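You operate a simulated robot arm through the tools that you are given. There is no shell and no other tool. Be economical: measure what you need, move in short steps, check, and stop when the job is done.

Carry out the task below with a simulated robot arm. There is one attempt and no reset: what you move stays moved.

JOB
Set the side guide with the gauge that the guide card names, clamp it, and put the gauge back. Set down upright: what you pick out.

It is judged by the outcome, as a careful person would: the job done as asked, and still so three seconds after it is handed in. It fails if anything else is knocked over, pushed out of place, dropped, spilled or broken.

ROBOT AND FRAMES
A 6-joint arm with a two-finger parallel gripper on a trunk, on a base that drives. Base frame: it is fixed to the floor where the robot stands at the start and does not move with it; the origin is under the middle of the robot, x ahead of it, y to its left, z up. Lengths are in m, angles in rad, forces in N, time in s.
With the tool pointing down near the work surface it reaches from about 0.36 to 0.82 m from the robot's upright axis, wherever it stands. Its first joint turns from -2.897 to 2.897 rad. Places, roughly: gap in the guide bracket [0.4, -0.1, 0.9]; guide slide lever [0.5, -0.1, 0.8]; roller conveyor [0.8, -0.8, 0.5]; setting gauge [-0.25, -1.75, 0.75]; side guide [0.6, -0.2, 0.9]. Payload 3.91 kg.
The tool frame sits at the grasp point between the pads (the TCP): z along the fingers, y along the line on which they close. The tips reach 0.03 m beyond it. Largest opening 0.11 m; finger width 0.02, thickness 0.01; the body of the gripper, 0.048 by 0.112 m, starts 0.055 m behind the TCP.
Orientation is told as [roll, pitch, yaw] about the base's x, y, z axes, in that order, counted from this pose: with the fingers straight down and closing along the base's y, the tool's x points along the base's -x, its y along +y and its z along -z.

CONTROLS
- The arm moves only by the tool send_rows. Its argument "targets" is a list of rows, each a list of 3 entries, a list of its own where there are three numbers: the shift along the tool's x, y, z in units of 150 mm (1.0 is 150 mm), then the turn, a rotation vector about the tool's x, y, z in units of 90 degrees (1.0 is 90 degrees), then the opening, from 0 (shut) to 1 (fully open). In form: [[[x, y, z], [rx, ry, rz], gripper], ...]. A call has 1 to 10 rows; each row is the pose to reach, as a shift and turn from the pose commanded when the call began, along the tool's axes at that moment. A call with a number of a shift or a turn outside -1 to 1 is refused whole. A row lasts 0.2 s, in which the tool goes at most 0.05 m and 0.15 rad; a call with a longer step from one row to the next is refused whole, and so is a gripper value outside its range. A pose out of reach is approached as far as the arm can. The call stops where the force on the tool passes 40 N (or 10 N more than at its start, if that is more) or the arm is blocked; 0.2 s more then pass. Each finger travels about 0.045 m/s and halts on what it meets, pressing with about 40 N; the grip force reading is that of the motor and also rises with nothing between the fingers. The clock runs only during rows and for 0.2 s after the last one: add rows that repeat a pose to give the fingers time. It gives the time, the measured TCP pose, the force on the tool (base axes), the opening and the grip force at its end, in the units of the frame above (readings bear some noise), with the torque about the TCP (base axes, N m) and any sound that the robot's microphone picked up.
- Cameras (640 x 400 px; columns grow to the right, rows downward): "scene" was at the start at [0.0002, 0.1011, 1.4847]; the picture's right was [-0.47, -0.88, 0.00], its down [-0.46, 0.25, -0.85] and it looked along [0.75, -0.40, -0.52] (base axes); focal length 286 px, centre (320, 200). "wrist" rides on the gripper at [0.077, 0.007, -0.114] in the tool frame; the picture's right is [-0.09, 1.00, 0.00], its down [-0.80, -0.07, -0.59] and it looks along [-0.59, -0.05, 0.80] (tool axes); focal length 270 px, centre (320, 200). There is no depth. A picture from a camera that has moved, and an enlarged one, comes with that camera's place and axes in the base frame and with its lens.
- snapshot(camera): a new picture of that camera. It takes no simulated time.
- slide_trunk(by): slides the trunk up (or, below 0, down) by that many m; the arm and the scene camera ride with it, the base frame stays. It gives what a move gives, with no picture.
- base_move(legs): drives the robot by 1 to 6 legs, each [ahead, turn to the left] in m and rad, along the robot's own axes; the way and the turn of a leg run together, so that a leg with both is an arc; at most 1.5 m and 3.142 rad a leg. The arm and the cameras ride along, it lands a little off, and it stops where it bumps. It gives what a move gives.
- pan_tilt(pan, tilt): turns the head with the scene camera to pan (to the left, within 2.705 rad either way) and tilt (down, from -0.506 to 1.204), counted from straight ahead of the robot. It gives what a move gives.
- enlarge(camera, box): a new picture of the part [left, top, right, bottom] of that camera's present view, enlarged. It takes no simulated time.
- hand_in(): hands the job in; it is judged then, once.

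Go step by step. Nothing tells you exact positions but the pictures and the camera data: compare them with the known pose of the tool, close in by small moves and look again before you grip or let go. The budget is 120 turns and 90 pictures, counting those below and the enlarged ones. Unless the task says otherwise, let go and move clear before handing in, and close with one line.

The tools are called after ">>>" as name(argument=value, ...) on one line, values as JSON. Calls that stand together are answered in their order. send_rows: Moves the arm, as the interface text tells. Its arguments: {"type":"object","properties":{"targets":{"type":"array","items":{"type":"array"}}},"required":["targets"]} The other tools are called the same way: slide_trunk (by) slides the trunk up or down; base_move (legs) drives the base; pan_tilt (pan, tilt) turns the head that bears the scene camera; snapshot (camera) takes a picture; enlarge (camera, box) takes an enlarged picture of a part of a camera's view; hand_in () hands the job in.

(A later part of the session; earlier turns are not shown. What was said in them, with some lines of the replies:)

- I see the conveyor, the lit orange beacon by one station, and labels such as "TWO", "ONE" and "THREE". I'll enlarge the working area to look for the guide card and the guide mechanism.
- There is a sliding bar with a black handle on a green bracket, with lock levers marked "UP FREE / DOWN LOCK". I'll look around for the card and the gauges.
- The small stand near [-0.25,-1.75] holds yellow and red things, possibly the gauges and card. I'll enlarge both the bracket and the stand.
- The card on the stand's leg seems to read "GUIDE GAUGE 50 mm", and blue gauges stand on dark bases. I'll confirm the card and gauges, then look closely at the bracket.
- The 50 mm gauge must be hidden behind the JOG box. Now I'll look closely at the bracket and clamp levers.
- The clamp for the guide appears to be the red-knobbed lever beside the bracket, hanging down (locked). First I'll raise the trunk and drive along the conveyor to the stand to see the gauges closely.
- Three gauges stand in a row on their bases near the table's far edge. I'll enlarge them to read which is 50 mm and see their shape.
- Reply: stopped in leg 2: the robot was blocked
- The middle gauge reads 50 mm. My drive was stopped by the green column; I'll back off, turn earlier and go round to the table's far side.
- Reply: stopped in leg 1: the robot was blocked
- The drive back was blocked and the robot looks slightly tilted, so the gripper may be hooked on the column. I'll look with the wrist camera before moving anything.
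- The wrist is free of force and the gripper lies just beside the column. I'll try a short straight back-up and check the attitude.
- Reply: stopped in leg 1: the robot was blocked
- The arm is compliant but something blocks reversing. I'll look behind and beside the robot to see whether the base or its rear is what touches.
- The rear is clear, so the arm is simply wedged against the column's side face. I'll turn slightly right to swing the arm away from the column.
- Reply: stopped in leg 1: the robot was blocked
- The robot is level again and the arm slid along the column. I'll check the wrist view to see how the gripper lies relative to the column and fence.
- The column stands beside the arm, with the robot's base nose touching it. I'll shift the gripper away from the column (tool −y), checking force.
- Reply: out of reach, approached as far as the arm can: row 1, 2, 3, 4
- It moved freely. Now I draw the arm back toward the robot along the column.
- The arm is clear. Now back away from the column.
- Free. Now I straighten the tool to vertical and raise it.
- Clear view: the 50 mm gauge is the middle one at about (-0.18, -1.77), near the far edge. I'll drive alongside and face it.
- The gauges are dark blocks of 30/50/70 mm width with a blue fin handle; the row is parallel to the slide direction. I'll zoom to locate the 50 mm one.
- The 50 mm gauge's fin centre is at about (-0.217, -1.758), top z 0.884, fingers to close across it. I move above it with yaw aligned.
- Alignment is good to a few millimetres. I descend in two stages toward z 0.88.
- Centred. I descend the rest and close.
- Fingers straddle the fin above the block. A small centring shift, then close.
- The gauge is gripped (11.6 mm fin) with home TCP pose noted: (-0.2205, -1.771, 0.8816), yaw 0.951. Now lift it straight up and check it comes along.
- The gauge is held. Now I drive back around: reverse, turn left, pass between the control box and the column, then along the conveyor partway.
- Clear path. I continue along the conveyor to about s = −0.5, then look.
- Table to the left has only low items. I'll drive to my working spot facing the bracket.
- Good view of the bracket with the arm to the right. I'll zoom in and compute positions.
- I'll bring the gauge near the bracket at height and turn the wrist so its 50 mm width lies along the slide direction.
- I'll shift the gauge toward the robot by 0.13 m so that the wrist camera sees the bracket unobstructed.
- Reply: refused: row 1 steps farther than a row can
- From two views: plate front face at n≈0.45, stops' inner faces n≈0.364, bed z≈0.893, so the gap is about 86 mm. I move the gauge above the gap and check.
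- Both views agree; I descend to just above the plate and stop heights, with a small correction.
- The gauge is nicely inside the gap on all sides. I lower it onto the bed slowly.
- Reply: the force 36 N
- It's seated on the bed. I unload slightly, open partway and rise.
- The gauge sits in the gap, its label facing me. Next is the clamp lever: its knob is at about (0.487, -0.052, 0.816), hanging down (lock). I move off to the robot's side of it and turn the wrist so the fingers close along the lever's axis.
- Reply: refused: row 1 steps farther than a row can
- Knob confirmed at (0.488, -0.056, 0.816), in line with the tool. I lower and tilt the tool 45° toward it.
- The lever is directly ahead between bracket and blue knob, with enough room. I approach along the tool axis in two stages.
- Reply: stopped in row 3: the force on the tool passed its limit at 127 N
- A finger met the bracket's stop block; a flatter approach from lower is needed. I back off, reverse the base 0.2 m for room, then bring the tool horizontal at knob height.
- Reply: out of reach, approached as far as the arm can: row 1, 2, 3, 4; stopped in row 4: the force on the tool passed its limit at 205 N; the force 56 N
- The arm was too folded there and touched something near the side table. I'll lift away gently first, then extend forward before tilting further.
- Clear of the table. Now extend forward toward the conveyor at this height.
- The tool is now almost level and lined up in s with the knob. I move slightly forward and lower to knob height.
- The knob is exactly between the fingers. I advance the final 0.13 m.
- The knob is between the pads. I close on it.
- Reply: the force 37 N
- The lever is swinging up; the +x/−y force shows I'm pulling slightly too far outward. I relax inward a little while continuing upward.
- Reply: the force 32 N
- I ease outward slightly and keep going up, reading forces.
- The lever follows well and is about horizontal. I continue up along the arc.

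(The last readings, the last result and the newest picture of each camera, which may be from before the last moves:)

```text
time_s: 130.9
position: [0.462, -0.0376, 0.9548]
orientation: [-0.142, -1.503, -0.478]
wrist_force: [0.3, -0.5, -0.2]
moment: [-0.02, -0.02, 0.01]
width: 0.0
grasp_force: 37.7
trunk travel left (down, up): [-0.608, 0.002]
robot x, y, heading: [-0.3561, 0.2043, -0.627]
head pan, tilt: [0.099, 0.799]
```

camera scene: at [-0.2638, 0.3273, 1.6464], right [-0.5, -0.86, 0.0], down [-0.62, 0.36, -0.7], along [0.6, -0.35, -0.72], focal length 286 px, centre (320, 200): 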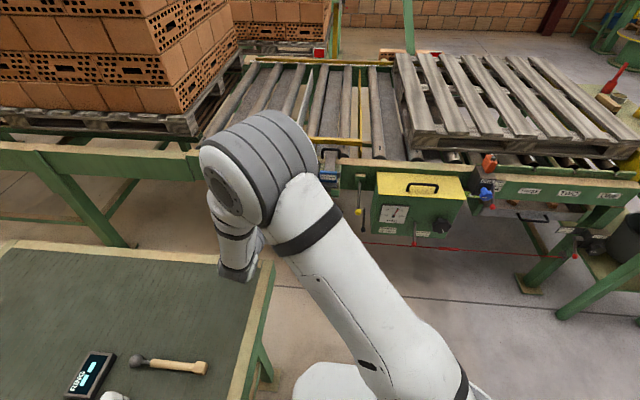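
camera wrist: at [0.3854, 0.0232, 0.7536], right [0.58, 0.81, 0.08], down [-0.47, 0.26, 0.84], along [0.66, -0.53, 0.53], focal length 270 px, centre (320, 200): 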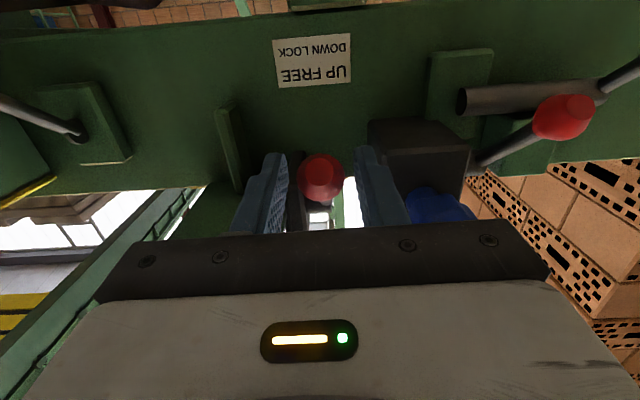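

The knob slipped from the pads. I'll look where the lever is.

>>> enlarge(camera="scene", box=[250, 130, 370, 220])

>>> snapshot(camera="wrist")

```text
4.44 times, centred on (310, 175) of scene
camera zoom: at [-0.2621, 0.3278, 1.6468], right [-0.5, -0.86, 0.0], down [-0.62, 0.36, -0.7], along [0.6, -0.35, -0.72], focal length 1270 px, centre (364, 311)
```

zoom: 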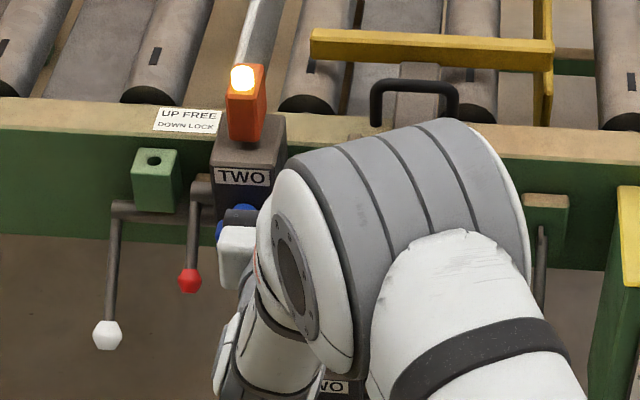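

```text
17 pictures are left
camera wrist: at [0.3688, 0.0385, 0.8865], right [0.58, 0.81, 0.08], down [-0.48, 0.26, 0.84], along [0.66, -0.53, 0.54], focal length 270 px, centre (320, 200)
```

wrist: 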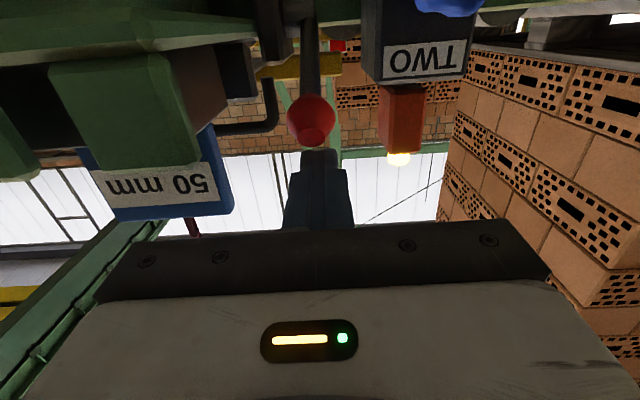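

The lever is up around horizontal now. I'll go beneath the knob with closed fingers and push upward gently to see whether it's at its upper stop.

>>> send_rows(targets=[[[0, 0, -0.2], [0, 0, 0], 0], [[0, 0, -0.42], [0, 0, 0], 0], [[0.25, 0, -0.42], [0, 0, 0], 0], [[0.5, 0, -0.42], [0, 0, 0], 0], [[0.5, 0, -0.2], [0, 0, 0], 0], [[0.5, 0, 0.02], [0, 0, 0], 0]])

>>> send_rows(targets=[[[-0.07, 0, 0], [0, 0, 0], 0], [[-0.14, 0, 0], [0, 0, 0], 0], [[-0.2, 0, 0], [0, 0, 0], 0], [[-0.26, 0, 0.01], [0, 0, 0], 0], [[-0.32, 0, 0.02], [0, 0, 0], 0], [[-0.38, 0, 0.03], [0, 0, 0], 0], [[-0.44, 0, 0.05], [0, 0, 0], 0]])

>>> snapshot(camera="wrist")

```text
time_s: 132.3
position: [0.458, -0.035, 0.8762]
orientation: [-0.143, -1.497, -0.478]
wrist_force: [-0.3, 0.0, 0.4]
moment: [0.01, 0.01, 0.03]
width: 0.0
grasp_force: 37.3
trunk travel left (down, up): [-0.608, 0.002]
robot x, y, heading: [-0.3568, 0.2021, -0.626]
head pan, tilt: [0.099, 0.799]
```

```text
time_s: 133.8
position: [0.4601, -0.0405, 0.9178]
orientation: [-0.176, -1.468, -0.444]
wrist_force: [-4.1, 1.5, -7.8]
moment: [0.13, 0.17, 0.03]
width: 0.0002
grasp_force: 37.7
trunk travel left (down, up): [-0.608, 0.002]
robot x, y, heading: [-0.3556, 0.1995, -0.628]
head pan, tilt: [0.099, 0.799]
stopped in row 7: the force on the tool passed its limit at 47 N (the readings are from after the stop); the commanded pose is now the measured one
```

```text
16 pictures are left
camera wrist: at [0.3652, 0.036, 0.8555], right [0.59, 0.81, 0.07], down [-0.45, 0.25, 0.86], along [0.68, -0.53, 0.51], focal length 270 px, centre (320, 200)
```

wrist: 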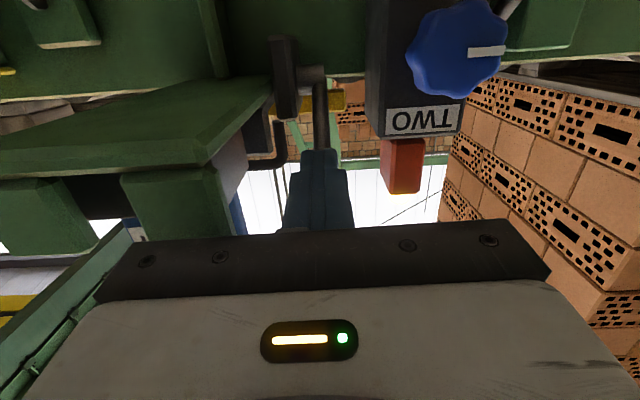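

Firm resistance: the lever is at its upper (free) stop. Now I retreat, raise, drive forward 0.2 m, and bring the tool vertical to hook behind the slide handle.

>>> send_rows(targets=[[[0.12, 0, 0], [0, 0, 0], 0], [[0.12, 0, -0.25], [0, 0, 0], 0], [[0.12, 0, -0.5], [0, 0, 0], 0], [[0.12, 0, -0.7], [0, 0, 0], 0], [[-0.15, 0, -0.7], [0, 0, 0], 0], [[-0.4, 0, -0.7], [0, 0, 0], 0], [[-0.7, 0, -0.7], [0, 0, 0], 0], [[-1.0, 0, -0.7], [0, 0, 0], 0]])

>>> send_rows(targets=[[[-0.15, 0, 0], [0, 0.09, 0], 0], [[-0.3, 0, 0], [0, 0.18, 0], 0], [[-0.45, 0, 0], [0, 0.27, 0], 0], [[-0.6, 0, 0], [0, 0.36, 0], 0], [[-0.7, 0, 0], [0, 0.45, 0], 0], [[-0.7, 0, 0], [0, 0.54, 0], 0], [[-0.7, 0, 0], [0, 0.63, 0], 0], [[-0.7, 0, 0], [0, 0.72, 0], 0], [[-0.7, 0, 0], [0, 0.81, 0], 0], [[-0.7, 0, 0], [0, 0.9, 0], 0]])

>>> base_move(legs=[[0.2, 0]])

>>> snapshot(camera="wrist")

>>> enlarge(camera="scene", box=[250, 140, 390, 240])

```text
time_s: 135.6
position: [0.3882, 0.0128, 1.0847]
orientation: [-0.171, -1.473, -0.449]
wrist_force: [-0.3, -0.6, -0.5]
moment: [0.01, 0.05, 0.02]
width: 0.0
grasp_force: 37.4
trunk travel left (down, up): [-0.608, 0.002]
robot x, y, heading: [-0.3561, 0.1989, -0.622]
head pan, tilt: [0.099, 0.799]
```

```text
time_s: 137.8
position: [0.4002, 0.01, 1.1875]
orientation: [-0.016, -0.059, -0.616]
wrist_force: [-0.1, 0.2, -0.1]
moment: [-0.03, 0.01, -0.03]
width: 0.0002
grasp_force: 38.3
trunk travel left (down, up): [-0.608, 0.002]
robot x, y, heading: [-0.3566, 0.2027, -0.622]
head pan, tilt: [0.099, 0.799]
```

```text
time_s: 139.4
position: [0.5568, -0.1095, 1.1861]
orientation: [-0.017, -0.06, -0.621]
wrist_force: [0.2, 0.8, -0.1]
moment: [0.03, 0.02, 0.04]
width: 0.0002
grasp_force: 37.2
trunk travel left (down, up): [-0.608, 0.002]
robot x, y, heading: [-0.1998, 0.0842, -0.633]
head pan, tilt: [0.099, 0.799]
```

```text
15 pictures are left
camera wrist: at [0.4957, -0.0528, 1.2967], right [0.65, 0.76, -0.01], down [0.59, -0.49, 0.64], along [0.48, -0.43, -0.77], focal length 270 px, centre (320, 200)
```

wrist: 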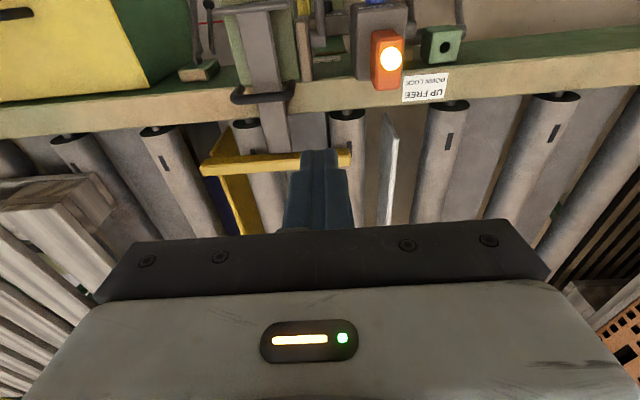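

```text
4.00 times, centred on (320, 190) of scene
camera zoom: at [-0.1007, 0.2105, 1.6464], right [-0.5, -0.86, 0.0], down [-0.62, 0.36, -0.7], along [0.6, -0.35, -0.72], focal length 1143 px, centre (320, 240)
```

zoom: 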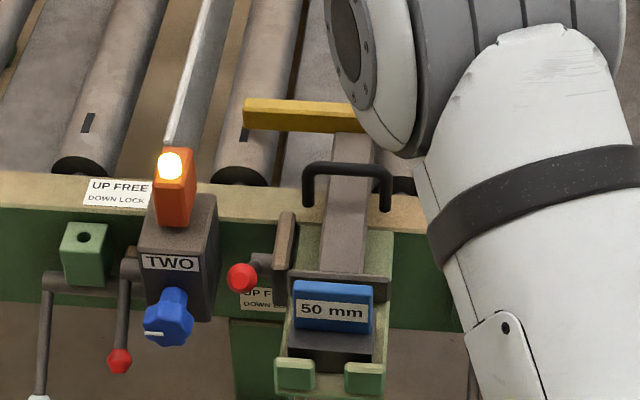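

The lever is visibly up, and the handle's bar is at about n=0.529, s=0.163, z≈0.98. I drive 0.1 m closer for reach and position the fingers above the space behind the handle.

>>> base_move(legs=[[0.1, 0]])

>>> send_rows(targets=[[[0.1, -0.16, 0], [0, 0.02, 0], 0], [[0.2, -0.32, 0], [0, 0.04, 0], 0], [[0.29, -0.48, 0.1], [0, 0.04, 0], 0], [[0.29, -0.48, 0.35], [0, 0.04, 0], 0], [[0.29, -0.48, 0.6], [0, 0.04, 0], 0], [[0.29, -0.48, 0.6], [0, 0.04, 0], 0]])

>>> snapshot(camera="wrist")

```text
time_s: 140.5
position: [0.64, -0.1718, 1.185]
orientation: [-0.017, -0.059, -0.626]
wrist_force: [-0.1, 0.0, -0.3]
moment: [0.03, 0.04, -0.02]
width: 0.0
grasp_force: 38.1
trunk travel left (down, up): [-0.608, 0.002]
robot x, y, heading: [-0.1184, 0.0239, -0.629]
head pan, tilt: [0.099, 0.799]
```

```text
time_s: 141.9
position: [0.5645, -0.2083, 1.0967]
orientation: [-0.018, 0.001, -0.625]
wrist_force: [-0.2, 1.0, -0.4]
moment: [-0.02, 0.03, 0.01]
width: 0.0001
grasp_force: 37.8
trunk travel left (down, up): [-0.608, 0.002]
robot x, y, heading: [-0.1101, 0.0245, -0.628]
head pan, tilt: [0.099, 0.799]
```

```text
13 pictures are left
camera wrist: at [0.5072, -0.1548, 1.2112], right [0.65, 0.76, -0.02], down [0.61, -0.52, 0.59], along [0.44, -0.4, -0.8], focal length 270 px, centre (320, 200)
```

wrist: 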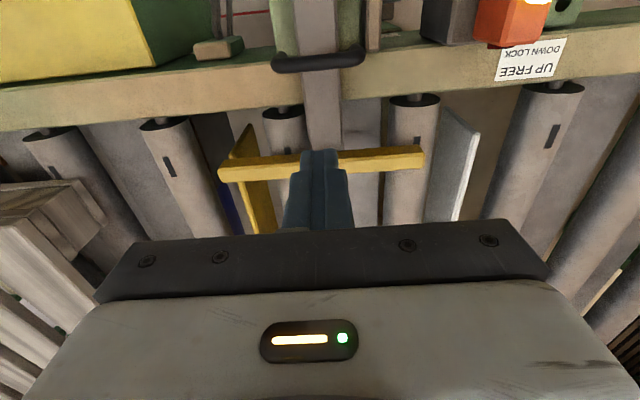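

The fingers are right behind the handle's centre. I lower to hook depth.

>>> send_rows(targets=[[[0, 0, 0.25], [0, 0, 0], 0], [[0, 0, 0.5], [0, 0, 0], 0], [[0, 0, 0.7], [0, 0, 0], 0], [[0, 0, 0.78], [0, 0, 0], 0]])

>>> send_rows(targets=[[[0.06, 0, 0], [0, 0, 0], 0], [[0.12, 0, 0], [0, 0, 0], 0], [[0.18, 0, 0], [0, 0, 0], 0], [[0.24, 0, 0], [0, 0, 0], 0]])

>>> enlarge(camera="scene", box=[250, 160, 390, 260])

```text
time_s: 142.9
position: [0.5644, -0.2096, 0.9796]
orientation: [-0.018, 0.002, -0.623]
wrist_force: [-0.1, 0.6, -0.5]
moment: [-0.02, -0.03, -0.01]
width: 0.0
grasp_force: 37.3
trunk travel left (down, up): [-0.608, 0.002]
robot x, y, heading: [-0.1139, 0.025, -0.628]
head pan, tilt: [0.099, 0.799]
```

```text
time_s: 143.9
position: [0.5346, -0.1892, 0.978]
orientation: [-0.017, 0.003, -0.625]
wrist_force: [0.5, -0.1, -0.1]
moment: [0.01, -0.04, -0.01]
width: 0.0
grasp_force: 37.8
trunk travel left (down, up): [-0.608, 0.002]
robot x, y, heading: [-0.1134, 0.0251, -0.634]
head pan, tilt: [0.099, 0.799]
```

```text
4.00 times, centred on (320, 210) of scene
camera zoom: at [-0.0196, 0.1515, 1.6465], right [-0.5, -0.86, 0.0], down [-0.62, 0.36, -0.7], along [0.6, -0.35, -0.72], focal length 1143 px, centre (320, 160)
```

zoom: 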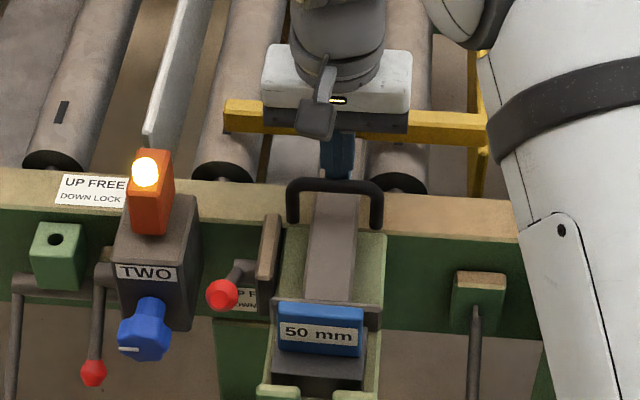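

No contact yet; I pull further toward the robot in small steps.

>>> send_rows(targets=[[[0.05, 0, 0], [0, 0, 0], 0], [[0.1, 0, 0], [0, 0, 0], 0], [[0.15, 0, 0], [0, 0, 0], 0], [[0.2, 0, 0], [0, 0, 0], 0], [[0.25, 0, 0], [0, 0, 0], 0], [[0.3, 0, 0], [0, 0, 0], 0], [[0.35, 0, 0], [0, 0, 0], 0], [[0.4, 0, 0], [0, 0, 0], 0]])

>>> enlarge(camera="scene", box=[250, 160, 390, 260])

```text
time_s: 145.1
position: [0.5159, -0.1758, 0.9786]
orientation: [-0.013, -0.016, -0.627]
wrist_force: [12.4, -10.4, -7.0]
moment: [-0.3, -0.19, 0.04]
width: 0.0
grasp_force: 37.9
trunk travel left (down, up): [-0.608, 0.002]
robot x, y, heading: [-0.1171, 0.0269, -0.625]
head pan, tilt: [0.099, 0.799]
stopped in row 5: the force on the tool passed its limit at 46 N (the readings are from after the stop); the commanded pose is now the measured one
```

```text
4.00 times, centred on (320, 210) of scene
camera zoom: at [-0.0161, 0.1496, 1.6461], right [-0.5, -0.86, 0.0], down [-0.62, 0.36, -0.7], along [0.6, -0.35, -0.72], focal length 1143 px, centre (320, 160)
```

zoom: 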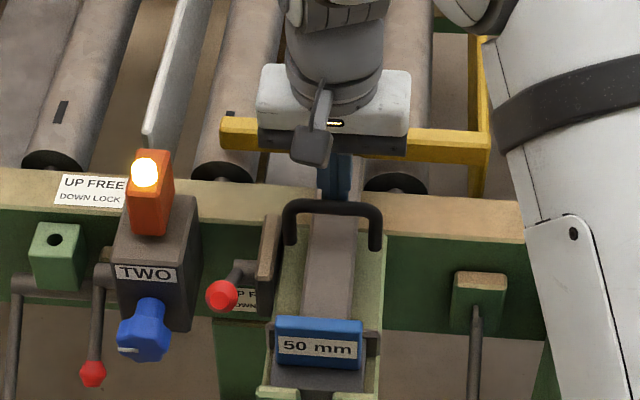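

The slide and gauge moved toward the stops, then force rose. I pull once more and check whether anything still moves.

>>> send_rows(targets=[[[0.04, 0, 0], [0, 0, 0], 0], [[0.08, 0, 0], [0, 0, 0], 0], [[0.12, 0, 0], [0, 0, 0], 0], [[0.16, 0, 0], [0, 0, 0], 0]])

>>> enlarge(camera="scene", box=[295, 215, 365, 275])

```text
time_s: 145.5
position: [0.515, -0.1744, 0.9838]
orientation: [-0.01, -0.029, -0.628]
wrist_force: [15.6, -11.7, -6.3]
moment: [-0.22, -0.32, 0.0]
width: 0.0001
grasp_force: 38.0
trunk travel left (down, up): [-0.608, 0.002]
robot x, y, heading: [-0.1134, 0.0239, -0.623]
head pan, tilt: [0.099, 0.799]
stopped in row 2: the force on the tool passed its limit at 44 N (the readings are from after the stop); the commanded pose is now the measured one
```

```text
6.67 times, centred on (330, 245) of scene
camera zoom: at [-0.0162, 0.1495, 1.6463], right [-0.5, -0.86, 0.0], down [-0.62, 0.36, -0.7], along [0.6, -0.35, -0.72], focal length 1905 px, centre (253, -100)
```

zoom: 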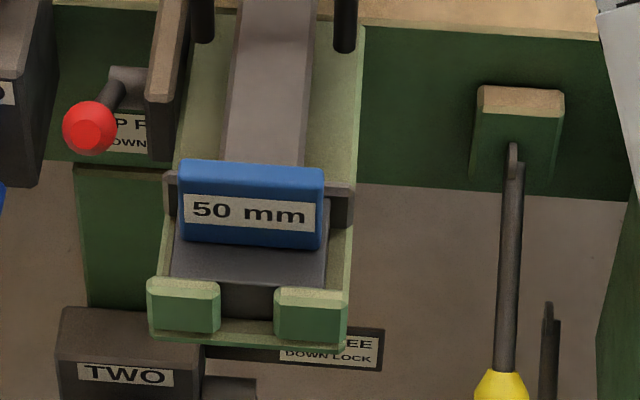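

The gauge is now tight between plate and stops. I unhook, rise, back the base off and level the tool again for the clamp lever.

>>> send_rows(targets=[[[-0.15, 0, 0], [0, 0, 0], 0], [[-0.2, 0, 0], [0, 0, 0], 0], [[-0.2, 0, -0.25], [0, 0, 0], 0], [[-0.2, 0, -0.5], [0, 0, 0], 0], [[-0.2, 0, -0.75], [0, 0, 0], 0], [[-0.2, 0, -1.0], [0, 0, 0], 0]])

>>> base_move(legs=[[-0.27, 0]])

>>> send_rows(targets=[[[0, 0.06, 0], [0, -0.09, 0], 0], [[0, 0.12, 0], [0, -0.18, 0], 0], [[0, 0.18, 0], [0, -0.27, 0], 0], [[0, 0.24, 0], [0, -0.36, 0], 0], [[0, 0.3, 0], [0, -0.45, 0], 0], [[0, 0.36, 0], [0, -0.54, 0], 0], [[0, 0.42, 0], [0, -0.63, 0], 0], [[0, 0.48, 0], [0, -0.72, 0], 0], [[0, 0.54, 0], [0, -0.81, 0], 0], [[0, 0.55, 0], [0, -0.9, 0], 0]])

>>> enlarge(camera="scene", box=[250, 140, 390, 240])

```text
time_s: 146.9
position: [0.5334, -0.1872, 1.1342]
orientation: [-0.01, -0.026, -0.628]
wrist_force: [0.1, 0.5, -0.8]
moment: [-0.01, 0.0, 0.0]
width: 0.0001
grasp_force: 37.7
trunk travel left (down, up): [-0.608, 0.002]
robot x, y, heading: [-0.1152, 0.0252, -0.626]
head pan, tilt: [0.099, 0.799]
```

```text
time_s: 148.8
position: [0.3148, -0.0258, 1.1335]
orientation: [-0.011, -0.027, -0.626]
wrist_force: [0.4, -0.5, 0.9]
moment: [0.0, -0.01, 0.0]
width: 0.0002
grasp_force: 37.5
trunk travel left (down, up): [-0.608, 0.002]
robot x, y, heading: [-0.3335, 0.1817, -0.627]
head pan, tilt: [0.099, 0.799]
```

```text
time_s: 151.0
position: [0.3628, 0.0406, 1.1299]
orientation: [-0.077, -1.44, -0.549]
wrist_force: [0.4, -0.7, 0.9]
moment: [-0.02, -0.02, 0.0]
width: 0.0001
grasp_force: 37.2
trunk travel left (down, up): [-0.608, 0.002]
robot x, y, heading: [-0.3348, 0.1862, -0.629]
head pan, tilt: [0.099, 0.799]
```

```text
4.00 times, centred on (320, 190) of scene
camera zoom: at [-0.2379, 0.3106, 1.6464], right [-0.5, -0.86, 0.0], down [-0.62, 0.36, -0.7], along [0.6, -0.35, -0.72], focal length 1143 px, centre (320, 240)
```

zoom: 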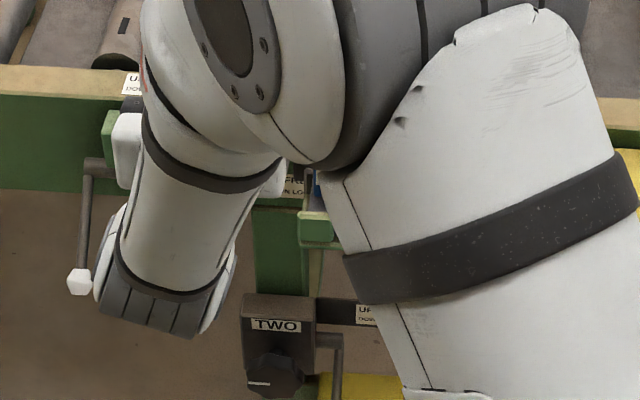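

Level enough again. I go to just above the raised knob.

>>> send_rows(targets=[[[0.05, -0.02, 0.2], [0, 0, 0], 0], [[0.15, -0.035, 0.42], [0, 0, 0], 0], [[0.35, -0.035, 0.6], [0, 0, 0], 0], [[0.55, -0.035, 0.75], [0, 0, 0], 0], [[0.72, -0.035, 0.88], [0, 0, 0], 0], [[0.85, -0.035, 0.95], [0, 0, 0], 0]])

>>> snapshot(camera="wrist")

```text
time_s: 152.4
position: [0.4614, -0.0413, 0.9846]
orientation: [-0.078, -1.438, -0.551]
wrist_force: [0.2, 0.1, -0.1]
moment: [0.04, 0.01, -0.01]
width: 0.0001
grasp_force: 37.5
trunk travel left (down, up): [-0.608, 0.002]
robot x, y, heading: [-0.3324, 0.1851, -0.629]
head pan, tilt: [0.099, 0.799]
```

```text
8 pictures are left
camera wrist: at [0.3659, 0.038, 0.9245], right [0.59, 0.8, 0.08], down [-0.43, 0.23, 0.87], along [0.68, -0.55, 0.48], focal length 270 px, centre (320, 200)
```

wrist: 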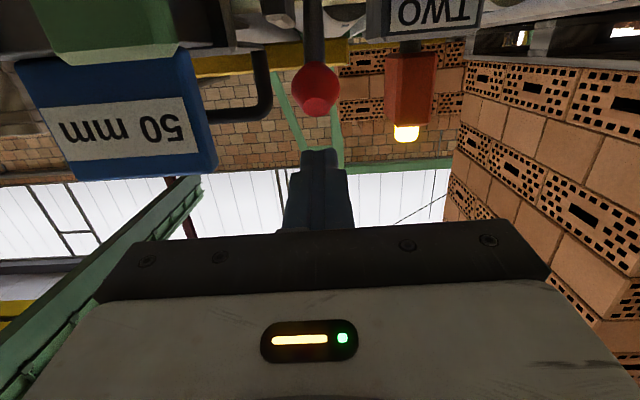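

Fingers are directly above the knob. I press the lever down along its arc.

>>> send_rows(targets=[[[0.135, 0, -0.009], [0, 0, 0], 0], [[0.274, 0, -0.038], [0, 0, 0], 0], [[0.443, 0, -0.05], [0, 0, 0], 0], [[0.575, 0, -0.032], [0, 0, 0], 0], [[0.706, 0, 0], [0, 0, 0], 0], [[0.798, 0, 0.065], [0, 0, 0], 0], [[0.889, 0, 0.137], [0, 0, 0], 0], [[0.937, 0, 0.183], [0, 0, 0], 0], [[0.981, 0, 0.203], [0, 0, 0], 0]])

```text
time_s: 154.4
position: [0.4654, -0.0449, 0.8459]
orientation: [-0.052, -1.451, -0.575]
wrist_force: [-8.9, 6.0, 30.1]
moment: [-0.34, -0.55, -0.05]
width: 0.0
grasp_force: 37.8
trunk travel left (down, up): [-0.608, 0.002]
robot x, y, heading: [-0.3341, 0.1839, -0.629]
head pan, tilt: [0.099, 0.799]
```

The lever is down almost to its original height with 30 N reaction. I press a little more to seat it.

>>> send_rows(targets=[[[0.05, 0, 0.02], [0, 0, 0], 0], [[0.1, 0, 0.04], [0, 0, 0], 0], [[0.15, 0, 0.06], [0, 0, 0], 0]])

>>> enlarge(camera="wrist", box=[160, 0, 480, 200])

```text
time_s: 154.7
position: [0.4652, -0.0453, 0.8456]
orientation: [-0.048, -1.459, -0.581]
wrist_force: [-32.4, 11.8, 22.0]
moment: [-0.14, -0.17, -0.3]
width: 0.0
grasp_force: 37.9
trunk travel left (down, up): [-0.608, 0.002]
robot x, y, heading: [-0.3315, 0.1825, -0.63]
head pan, tilt: [0.099, 0.799]
stopped in row 1: the force on the tool passed its limit at 46 N (the readings are from after the stop); the commanded pose is now the measured one
```

```text
2.00 times, centred on (320, 100) of wrist
camera zoom: at [0.3713, 0.0332, 0.7823], right [0.59, 0.8, 0.08], down [-0.44, 0.24, 0.86], along [0.67, -0.55, 0.5], focal length 541 px, centre (320, 400)
```

zoom: 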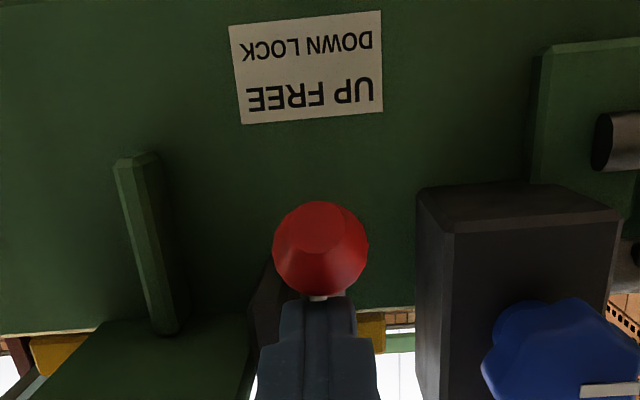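

The knob is back at its original lock height (z≈0.82). Clamped. Now retreat, raise and return the tool to vertical.

>>> send_rows(targets=[[[-0.05, 0, 0], [0, 0, 0], 0], [[-0.05, 0, -0.25], [0, 0, 0], 0], [[-0.05, 0, -0.5], [0, 0, 0], 0], [[-0.05, 0, -0.75], [0, 0, 0], 0], [[-0.3, 0, -0.75], [0, 0, 0], 0], [[-0.55, 0, -0.75], [0, 0, 0], 0], [[-0.8, 0, -0.75], [0, 0, 0], 0], [[-1.0, 0, -0.75], [0, 0, 0], 0]])

>>> send_rows(targets=[[[-0.2, -0.06, 0], [0, 0.09, 0], 0.1], [[-0.4, -0.12, 0], [0, 0.18, 0], 0.1], [[-0.6, -0.18, 0], [0, 0.27, 0], 0.2], [[-0.8, -0.24, 0], [0, 0.36, 0], 0.2], [[-0.95, -0.3, 0], [0, 0.45, 0], 0.3], [[-1.0, -0.36, 0], [0, 0.54, 0], 0.3], [[-1.0, -0.42, 0], [0, 0.63, 0], 0.4], [[-1.0, -0.48, 0], [0, 0.72, 0], 0.4], [[-1.0, -0.54, 0], [0, 0.81, 0], 0.4], [[-1.0, -0.6, 0], [0, 0.9, 0], 0.4]])

>>> base_move(legs=[[0.17, 0]])

```text
time_s: 156.5
position: [0.3919, 0.0101, 1.0032]
orientation: [-0.065, -1.45, -0.562]
wrist_force: [-0.8, -0.1, 0.8]
moment: [-0.01, 0.0, 0.0]
width: 0.0
grasp_force: 37.4
trunk travel left (down, up): [-0.608, 0.002]
robot x, y, heading: [-0.333, 0.185, -0.63]
head pan, tilt: [0.099, 0.799]
```

```text
time_s: 158.7
position: [0.3573, -0.0734, 1.1504]
orientation: [-0.008, -0.036, -0.624]
wrist_force: [-0.2, 0.2, -0.5]
moment: [0.0, -0.01, -0.04]
width: 0.044
grasp_force: 0.1
trunk travel left (down, up): [-0.608, 0.002]
robot x, y, heading: [-0.3341, 0.1852, -0.628]
head pan, tilt: [0.099, 0.799]
```

```text
time_s: 160.2
position: [0.4945, -0.1735, 1.1515]
orientation: [-0.006, -0.036, -0.628]
wrist_force: [1.1, 0.4, -0.4]
moment: [0.0, 0.02, 0.04]
width: 0.0439
grasp_force: 0.1
trunk travel left (down, up): [-0.608, 0.002]
robot x, y, heading: [-0.1965, 0.0858, -0.627]
head pan, tilt: [0.099, 0.799]
```

Now I turn the wrist back to the gauge's orientation while moving over it.

>>> send_rows(targets=[[[0.074, -0.005, 0], [0, 0, -0.095], 0.4], [[0.148, -0.01, 0], [0, 0, -0.19], 0.4], [[0.222, -0.015, 0], [0, 0, -0.285], 0.4], [[0.296, -0.02, 0], [0, 0, -0.38], 0.4], [[0.37, -0.025, 0], [0, 0, -0.475], 0.4], [[0.444, -0.03, 0], [0, 0, -0.57], 0.4], [[0.518, -0.035, 0], [0, 0, -0.665], 0.4], [[0.592, -0.04, 0], [0, 0, -0.76], 0.4], [[0.666, -0.045, 0], [0, 0, -0.855], 0.4], [[0.74, -0.05, 0], [0, 0, -0.95], 0.4]])

>>> send_rows(targets=[[[0, 0, 0.1], [-0.02, 0, -0.05], 0.4], [[0, 0, 0.3], [-0.02, 0, -0.05], 0.4], [[0, 0, 0.5], [-0.02, 0, -0.05], 0.4], [[0, 0, 0.5], [-0.02, 0, -0.05], 0.4]])

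>>> snapshot(camera="wrist")

```text
time_s: 162.4
position: [0.3988, -0.1141, 1.1493]
orientation: [-0.038, 0.006, 0.869]
wrist_force: [-0.3, -0.5, -0.4]
moment: [0.0, -0.02, 0.01]
width: 0.044
grasp_force: 0.2
trunk travel left (down, up): [-0.608, 0.002]
robot x, y, heading: [-0.1927, 0.0804, -0.628]
head pan, tilt: [0.099, 0.799]
```

```text
time_s: 163.4
position: [0.4037, -0.1165, 1.0722]
orientation: [-0.006, 0.007, 0.945]
wrist_force: [-0.1, 0.3, 0.2]
moment: [0.0, 0.01, 0.01]
width: 0.044
grasp_force: 0.0
trunk travel left (down, up): [-0.608, 0.002]
robot x, y, heading: [-0.1956, 0.084, -0.626]
head pan, tilt: [0.099, 0.799]
```

```text
6 pictures are left
camera wrist: at [0.3522, -0.1735, 1.1883], right [-0.76, 0.65, -0.01], down [0.53, 0.61, 0.59], along [0.39, 0.44, -0.81], focal length 270 px, centre (320, 200)
```

wrist: 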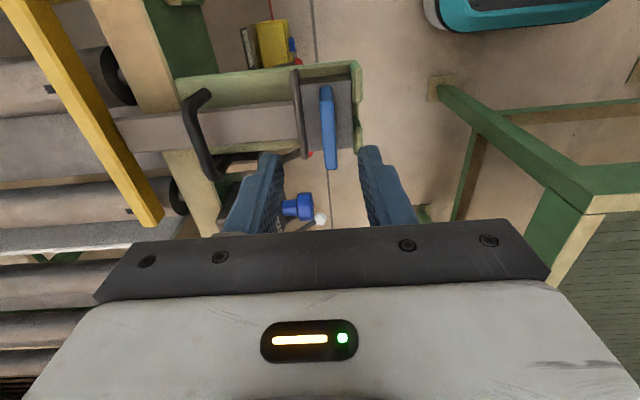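

The gauge is snugly bounded by plate and stops. I descend and grip its fin.

>>> send_rows(targets=[[[0, 0.04, 0.2], [0, 0, 0], 0.4], [[0, 0.04, 0.4], [0, 0, 0], 0.4], [[0, 0.04, 0.6], [0, 0, 0], 0.4], [[0, 0.04, 0.69], [0, 0, 0], 0.4], [[0, 0.04, 0.69], [0, 0, 0], 0.2], [[0, 0.04, 0.69], [0, 0, 0], 0], [[0, 0.04, 0.69], [0, 0, 0], 0], [[0, 0.04, 0.69], [0, 0, 0], 0]])

```text
time_s: 165.2
position: [0.3986, -0.1137, 0.9692]
orientation: [-0.006, 0.006, 0.943]
wrist_force: [0.8, -1.7, -0.7]
moment: [0.13, 0.13, 0.44]
width: 0.0117
grasp_force: 39.9
trunk travel left (down, up): [-0.608, 0.002]
robot x, y, heading: [-0.1974, 0.0829, -0.626]
head pan, tilt: [0.099, 0.799]
```

Gripped. I lift straight up slowly.

>>> send_rows(targets=[[[0, 0, -0.07], [0, 0, 0], 0], [[0, 0, -0.14], [0, 0, 0], 0], [[0, 0, -0.25], [0, 0, 0], 0], [[0, 0, -0.4], [0, 0, 0], 0], [[0, 0, -0.6], [0, 0, 0], 0], [[0, 0, -0.8], [0, 0, 0], 0], [[0, 0, -1.0], [0, 0, 0], 0]])

>>> snapshot(camera="wrist")

```text
time_s: 166.8
position: [0.3958, -0.1105, 1.1196]
orientation: [-0.007, 0.007, 0.947]
wrist_force: [-0.2, -0.7, -1.4]
moment: [-0.05, 0.02, 0.0]
width: 0.0116
grasp_force: 40.0
trunk travel left (down, up): [-0.608, 0.002]
robot x, y, heading: [-0.1986, 0.0832, -0.628]
head pan, tilt: [0.099, 0.799]
```

```text
5 pictures are left
camera wrist: at [0.3462, -0.1673, 1.2355], right [-0.76, 0.66, -0.01], down [0.53, 0.61, 0.59], along [0.39, 0.44, -0.81], focal length 270 px, centre (320, 200)
```

wrist: 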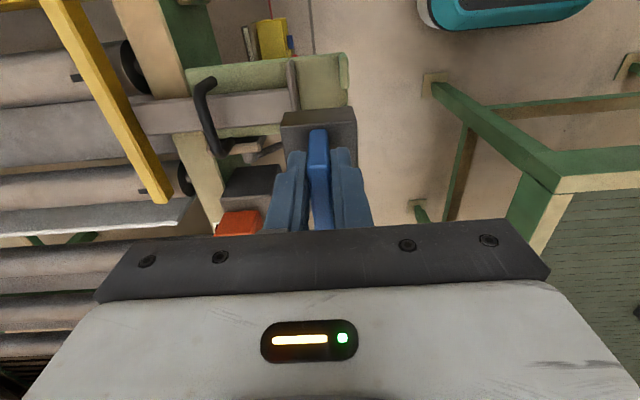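

The gauge is out, and the plate stayed put. I raise it, swing the arm back to the carry pose, then drive back.

>>> send_rows(targets=[[[0, 0, -0.15], [0, 0, 0.095], 0], [[0, 0, -0.3], [0, 0, 0.19], 0], [[0.1, 0, -0.45], [0, 0, 0.285], 0], [[0.2, 0, -0.63], [0, 0, 0.38], 0], [[0.35, 0, -0.63], [0, 0, 0.475], 0], [[0.5, 0, -0.63], [0, 0, 0.57], 0], [[0.65, 0, -0.63], [0, 0, 0.665], 0], [[0.75, 0, -0.63], [0, 0, 0.76], 0], [[0.85, 0, -0.63], [0, 0, 0.855], 0], [[0.95, 0, -0.63], [0, 0, 0.95], 0]])

>>> send_rows(targets=[[[0, -0.2, 0], [0, 0, 0.04], 0], [[0.02, -0.4, 0], [0, 0, 0.08], 0], [[0.05, -0.65, 0], [0, 0, 0.08], 0]])

>>> base_move(legs=[[0, 1.49], [-0.56, 0]])

```text
time_s: 169.0
position: [0.312, -0.2266, 1.2163]
orientation: [-0.006, -0.005, -0.55]
wrist_force: [0.5, -0.3, -3.1]
moment: [0.02, 0.05, -0.05]
width: 0.0114
grasp_force: 40.1
trunk travel left (down, up): [-0.608, 0.002]
robot x, y, heading: [-0.1969, 0.0836, -0.629]
head pan, tilt: [0.099, 0.799]
```

```text
time_s: 169.8
position: [0.255, -0.3069, 1.2131]
orientation: [-0.004, -0.005, -0.672]
wrist_force: [0.0, 0.2, -2.4]
moment: [0.05, 0.04, -0.01]
width: 0.0117
grasp_force: 40.1
trunk travel left (down, up): [-0.608, 0.002]
robot x, y, heading: [-0.1912, 0.0797, -0.626]
head pan, tilt: [0.099, 0.799]
```

```text
time_s: 176.6
position: [-0.1213, 0.0955, 1.2139]
orientation: [-0.004, -0.006, 0.834]
wrist_force: [0.9, -0.2, -2.4]
moment: [-0.03, 0.04, 0.01]
width: 0.0117
grasp_force: 40.0
trunk travel left (down, up): [-0.608, 0.002]
robot x, y, heading: [-0.5157, -0.3478, 0.871]
head pan, tilt: [0.099, 0.799]
```

Good. Now reverse along the aisle.

>>> base_move(legs=[[0, 0.19], [-1.5, 0]])

```text
time_s: 184.6
position: [-0.9189, -1.1209, 1.2135]
orientation: [-0.006, -0.005, 1.058]
wrist_force: [-0.4, -0.3, -2.7]
moment: [-0.04, 0.03, 0.02]
width: 0.0116
grasp_force: 40.1
trunk travel left (down, up): [-0.608, 0.002]
robot x, y, heading: [-1.205, -1.644, 1.102]
head pan, tilt: [0.099, 0.799]
```

I turn, reverse past the control box to the table's far side, then face the table.

>>> base_move(legs=[[0, 0.962], [-1.034, 0], [0, -1.1]])

```text
time_s: 195.5
position: [-0.3178, -2.0839, 1.2146]
orientation: [-0.005, -0.006, 0.962]
wrist_force: [-0.4, 0.3, -2.9]
moment: [-0.01, 0.06, 0.01]
width: 0.0118
grasp_force: 40.0
trunk travel left (down, up): [-0.608, 0.002]
robot x, y, heading: [-0.6918, -2.5536, 1.012]
head pan, tilt: [0.099, 0.799]
```

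Nearly there; a short forward drive to my earlier pickup spot.

>>> base_move(legs=[[0, -0.05], [0.328, 0]])

>>> pan_tilt(pan=0.0, tilt=0.8)

```text
time_s: 198.1
position: [-0.0996, -1.8378, 1.2138]
orientation: [-0.006, -0.004, 0.896]
wrist_force: [-0.3, -0.8, -2.1]
moment: [-0.06, 0.04, 0.01]
width: 0.0118
grasp_force: 39.8
trunk travel left (down, up): [-0.608, 0.002]
robot x, y, heading: [-0.5005, -2.2845, 0.946]
head pan, tilt: [0.099, 0.799]
```

```text
time_s: 198.7
position: [-0.0988, -1.8378, 1.2132]
orientation: [-0.005, -0.005, 0.897]
wrist_force: [-1.4, 0.0, -2.3]
moment: [-0.06, 0.0, -0.01]
width: 0.0117
grasp_force: 39.9
trunk travel left (down, up): [-0.608, 0.002]
robot x, y, heading: [-0.4979, -2.2863, 0.946]
head pan, tilt: [0.0, 0.799]
```

I move sideways to above the gauge's original place and check with one picture.

>>> send_rows(targets=[[[0.03, 0.2, 0], [0, 0, -0.01], 0], [[0.06, 0.4, 0], [0, 0, -0.02], 0], [[0.09, 0.6, 0], [0, 0, -0.034], 0], [[0.13, 0.8, 0.1], [0, 0, -0.034], 0], [[0.157, 0.911, 0.35], [0, 0, -0.034], 0], [[0.157, 0.911, 0.65], [0, 0, -0.034], 0], [[0.157, 0.911, 0.95], [0, 0, -0.034], 0], [[0.157, 0.911, 0.95], [0, 0, -0.034], 0]])

>>> enlarge(camera="scene", box=[260, 160, 440, 290])

```text
time_s: 200.5
position: [-0.2172, -1.7728, 1.0726]
orientation: [-0.006, -0.004, 0.949]
wrist_force: [0.2, -0.2, -1.7]
moment: [-0.06, 0.04, -0.04]
width: 0.0117
grasp_force: 40.7
trunk travel left (down, up): [-0.608, 0.002]
robot x, y, heading: [-0.4965, -2.286, 0.941]
head pan, tilt: [0.0, 0.799]
```

```text
3.08 times, centred on (350, 225) of scene
camera zoom: at [-0.6196, -2.1915, 1.6465], right [0.81, -0.59, 0.0], down [-0.42, -0.58, -0.7], along [0.41, 0.57, -0.72], focal length 879 px, centre (228, 123)
```

zoom: 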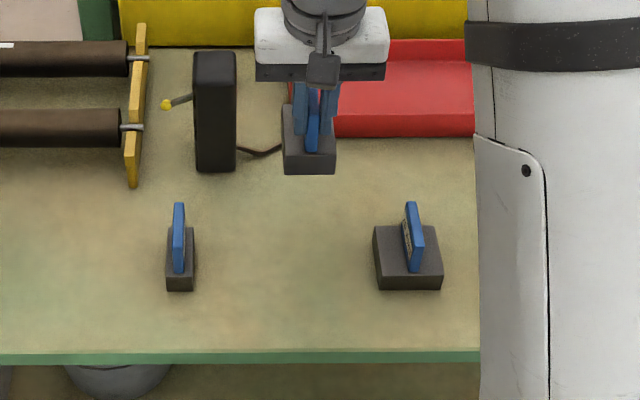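

It lines up with the original spot between the 30 and 70 mm gauges. I lower it down.

>>> send_rows(targets=[[[0, 0, 0.25], [0, 0, 0], 0], [[0, 0, 0.5], [0, 0, 0], 0], [[0, 0, 0.75], [0, 0, 0], 0], [[0, 0, 1.0], [0, 0, 0], 0]])

>>> send_rows(targets=[[[0, 0, 0.1], [0, 0, 0], 0], [[0, 0, 0.17], [0, 0, 0], 0], [[0, 0, 0.22], [0, 0, 0], 0], [[0, 0, 0.26], [0, 0, 0], 0], [[0, 0, 0.28], [0, 0, 0], 0]])

```text
time_s: 201.5
position: [-0.2187, -1.7691, 0.9204]
orientation: [-0.007, -0.003, 0.952]
wrist_force: [0.3, -1.1, -3.2]
moment: [-0.07, 0.07, 0.05]
width: 0.0117
grasp_force: 39.5
trunk travel left (down, up): [-0.608, 0.002]
robot x, y, heading: [-0.5008, -2.2839, 0.947]
head pan, tilt: [0.0, 0.799]
```

```text
time_s: 202.7
position: [-0.2207, -1.7708, 0.8815]
orientation: [-0.006, -0.011, 0.951]
wrist_force: [-0.8, -2.3, 26.0]
moment: [-0.26, 0.65, 0.02]
width: 0.0118
grasp_force: 40.1
trunk travel left (down, up): [-0.608, 0.002]
robot x, y, heading: [-0.5017, -2.2827, 0.942]
head pan, tilt: [0.0, 0.799]
```

Contact with the table at the original height. I unload, open, and rise.

>>> send_rows(targets=[[[0, 0, -0.02], [0, 0, 0], 0], [[0, 0, -0.02], [0, 0, 0], 0.2], [[0, 0, -0.02], [0, 0, 0], 0.4], [[0, 0, -0.02], [0, 0, 0], 0.5], [[0, 0, -0.02], [0, 0, 0], 0.5]])

>>> send_rows(targets=[[[0, 0, -0.15], [0, 0, 0], 0.5], [[0, 0, -0.4], [0, 0, 0], 0.5], [[0, 0, -0.7], [0, 0, 0], 0.5], [[0, 0, -1.0], [0, 0, 0], 0.5]])

>>> enlarge(camera="scene", box=[260, 160, 440, 290])

```text
time_s: 203.9
position: [-0.2183, -1.7699, 0.8798]
orientation: [-0.005, -0.005, 0.952]
wrist_force: [-1.0, 0.4, 0.9]
moment: [0.03, 0.0, 0.01]
width: 0.0549
grasp_force: 0.1
trunk travel left (down, up): [-0.608, 0.002]
robot x, y, heading: [-0.4991, -2.2869, 0.945]
head pan, tilt: [0.0, 0.799]
```

```text
time_s: 204.9
position: [-0.221, -1.7705, 1.0305]
orientation: [-0.007, -0.005, 0.951]
wrist_force: [-0.4, -0.3, 0.3]
moment: [0.04, 0.0, 0.0]
width: 0.0547
grasp_force: 0.1
trunk travel left (down, up): [-0.608, 0.002]
robot x, y, heading: [-0.4965, -2.2839, 0.947]
head pan, tilt: [0.0, 0.799]
```

```text
3.08 times, centred on (350, 225) of scene
camera zoom: at [-0.6199, -2.1921, 1.6464], right [0.81, -0.58, 0.0], down [-0.42, -0.58, -0.7], along [0.41, 0.57, -0.72], focal length 879 px, centre (228, 123)
```

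zoom: 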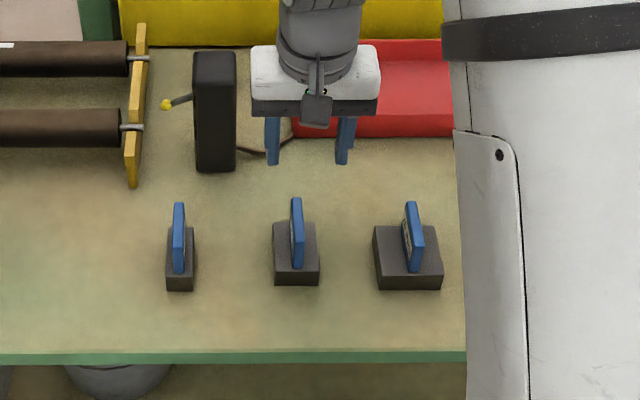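

The gauge stands upright in its place. I'll take one distant look at the clamp lever before handing in.

>>> pan_tilt(pan=0.15, tilt=0.3)

>>> enlarge(camera="scene", box=[270, 150, 370, 230])

```text
time_s: 205.9
position: [-0.2209, -1.7711, 1.0313]
orientation: [-0.008, -0.004, 0.95]
wrist_force: [0.2, 0.1, 0.3]
moment: [-0.03, 0.02, -0.03]
width: 0.0551
grasp_force: 0.0
trunk travel left (down, up): [-0.608, 0.002]
robot x, y, heading: [-0.5002, -2.2803, 0.944]
head pan, tilt: [0.15, 0.3]
```

```text
5.00 times, centred on (320, 190) of scene
camera zoom: at [-0.6239, -2.1736, 1.6907], right [0.89, -0.46, 0.0], down [-0.14, -0.26, -0.95], along [0.44, 0.85, -0.3], focal length 1429 px, centre (320, 250)
```

zoom: 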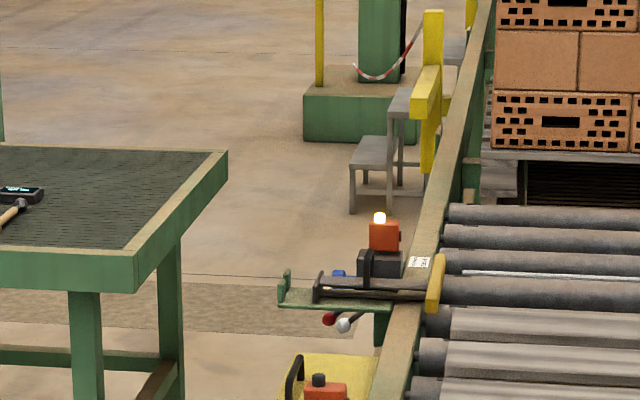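

The gap holds open at the gauge's width, the red clamp knob is down below the bed, and the gauge is back upright, so I hand in.

>>> hand_in()

```text
The job is handed in.
```

I set the side guide with the 50 mm gauge named on the guide card, clamped it with the lever down, and put the gauge back upright in its place. On the first drive to the gauges, the arm bumped and got caught on the green column. It also made brief hard contact with the bracket stop, and with something by the side table. I saw nothing moved or damaged in the pictures.
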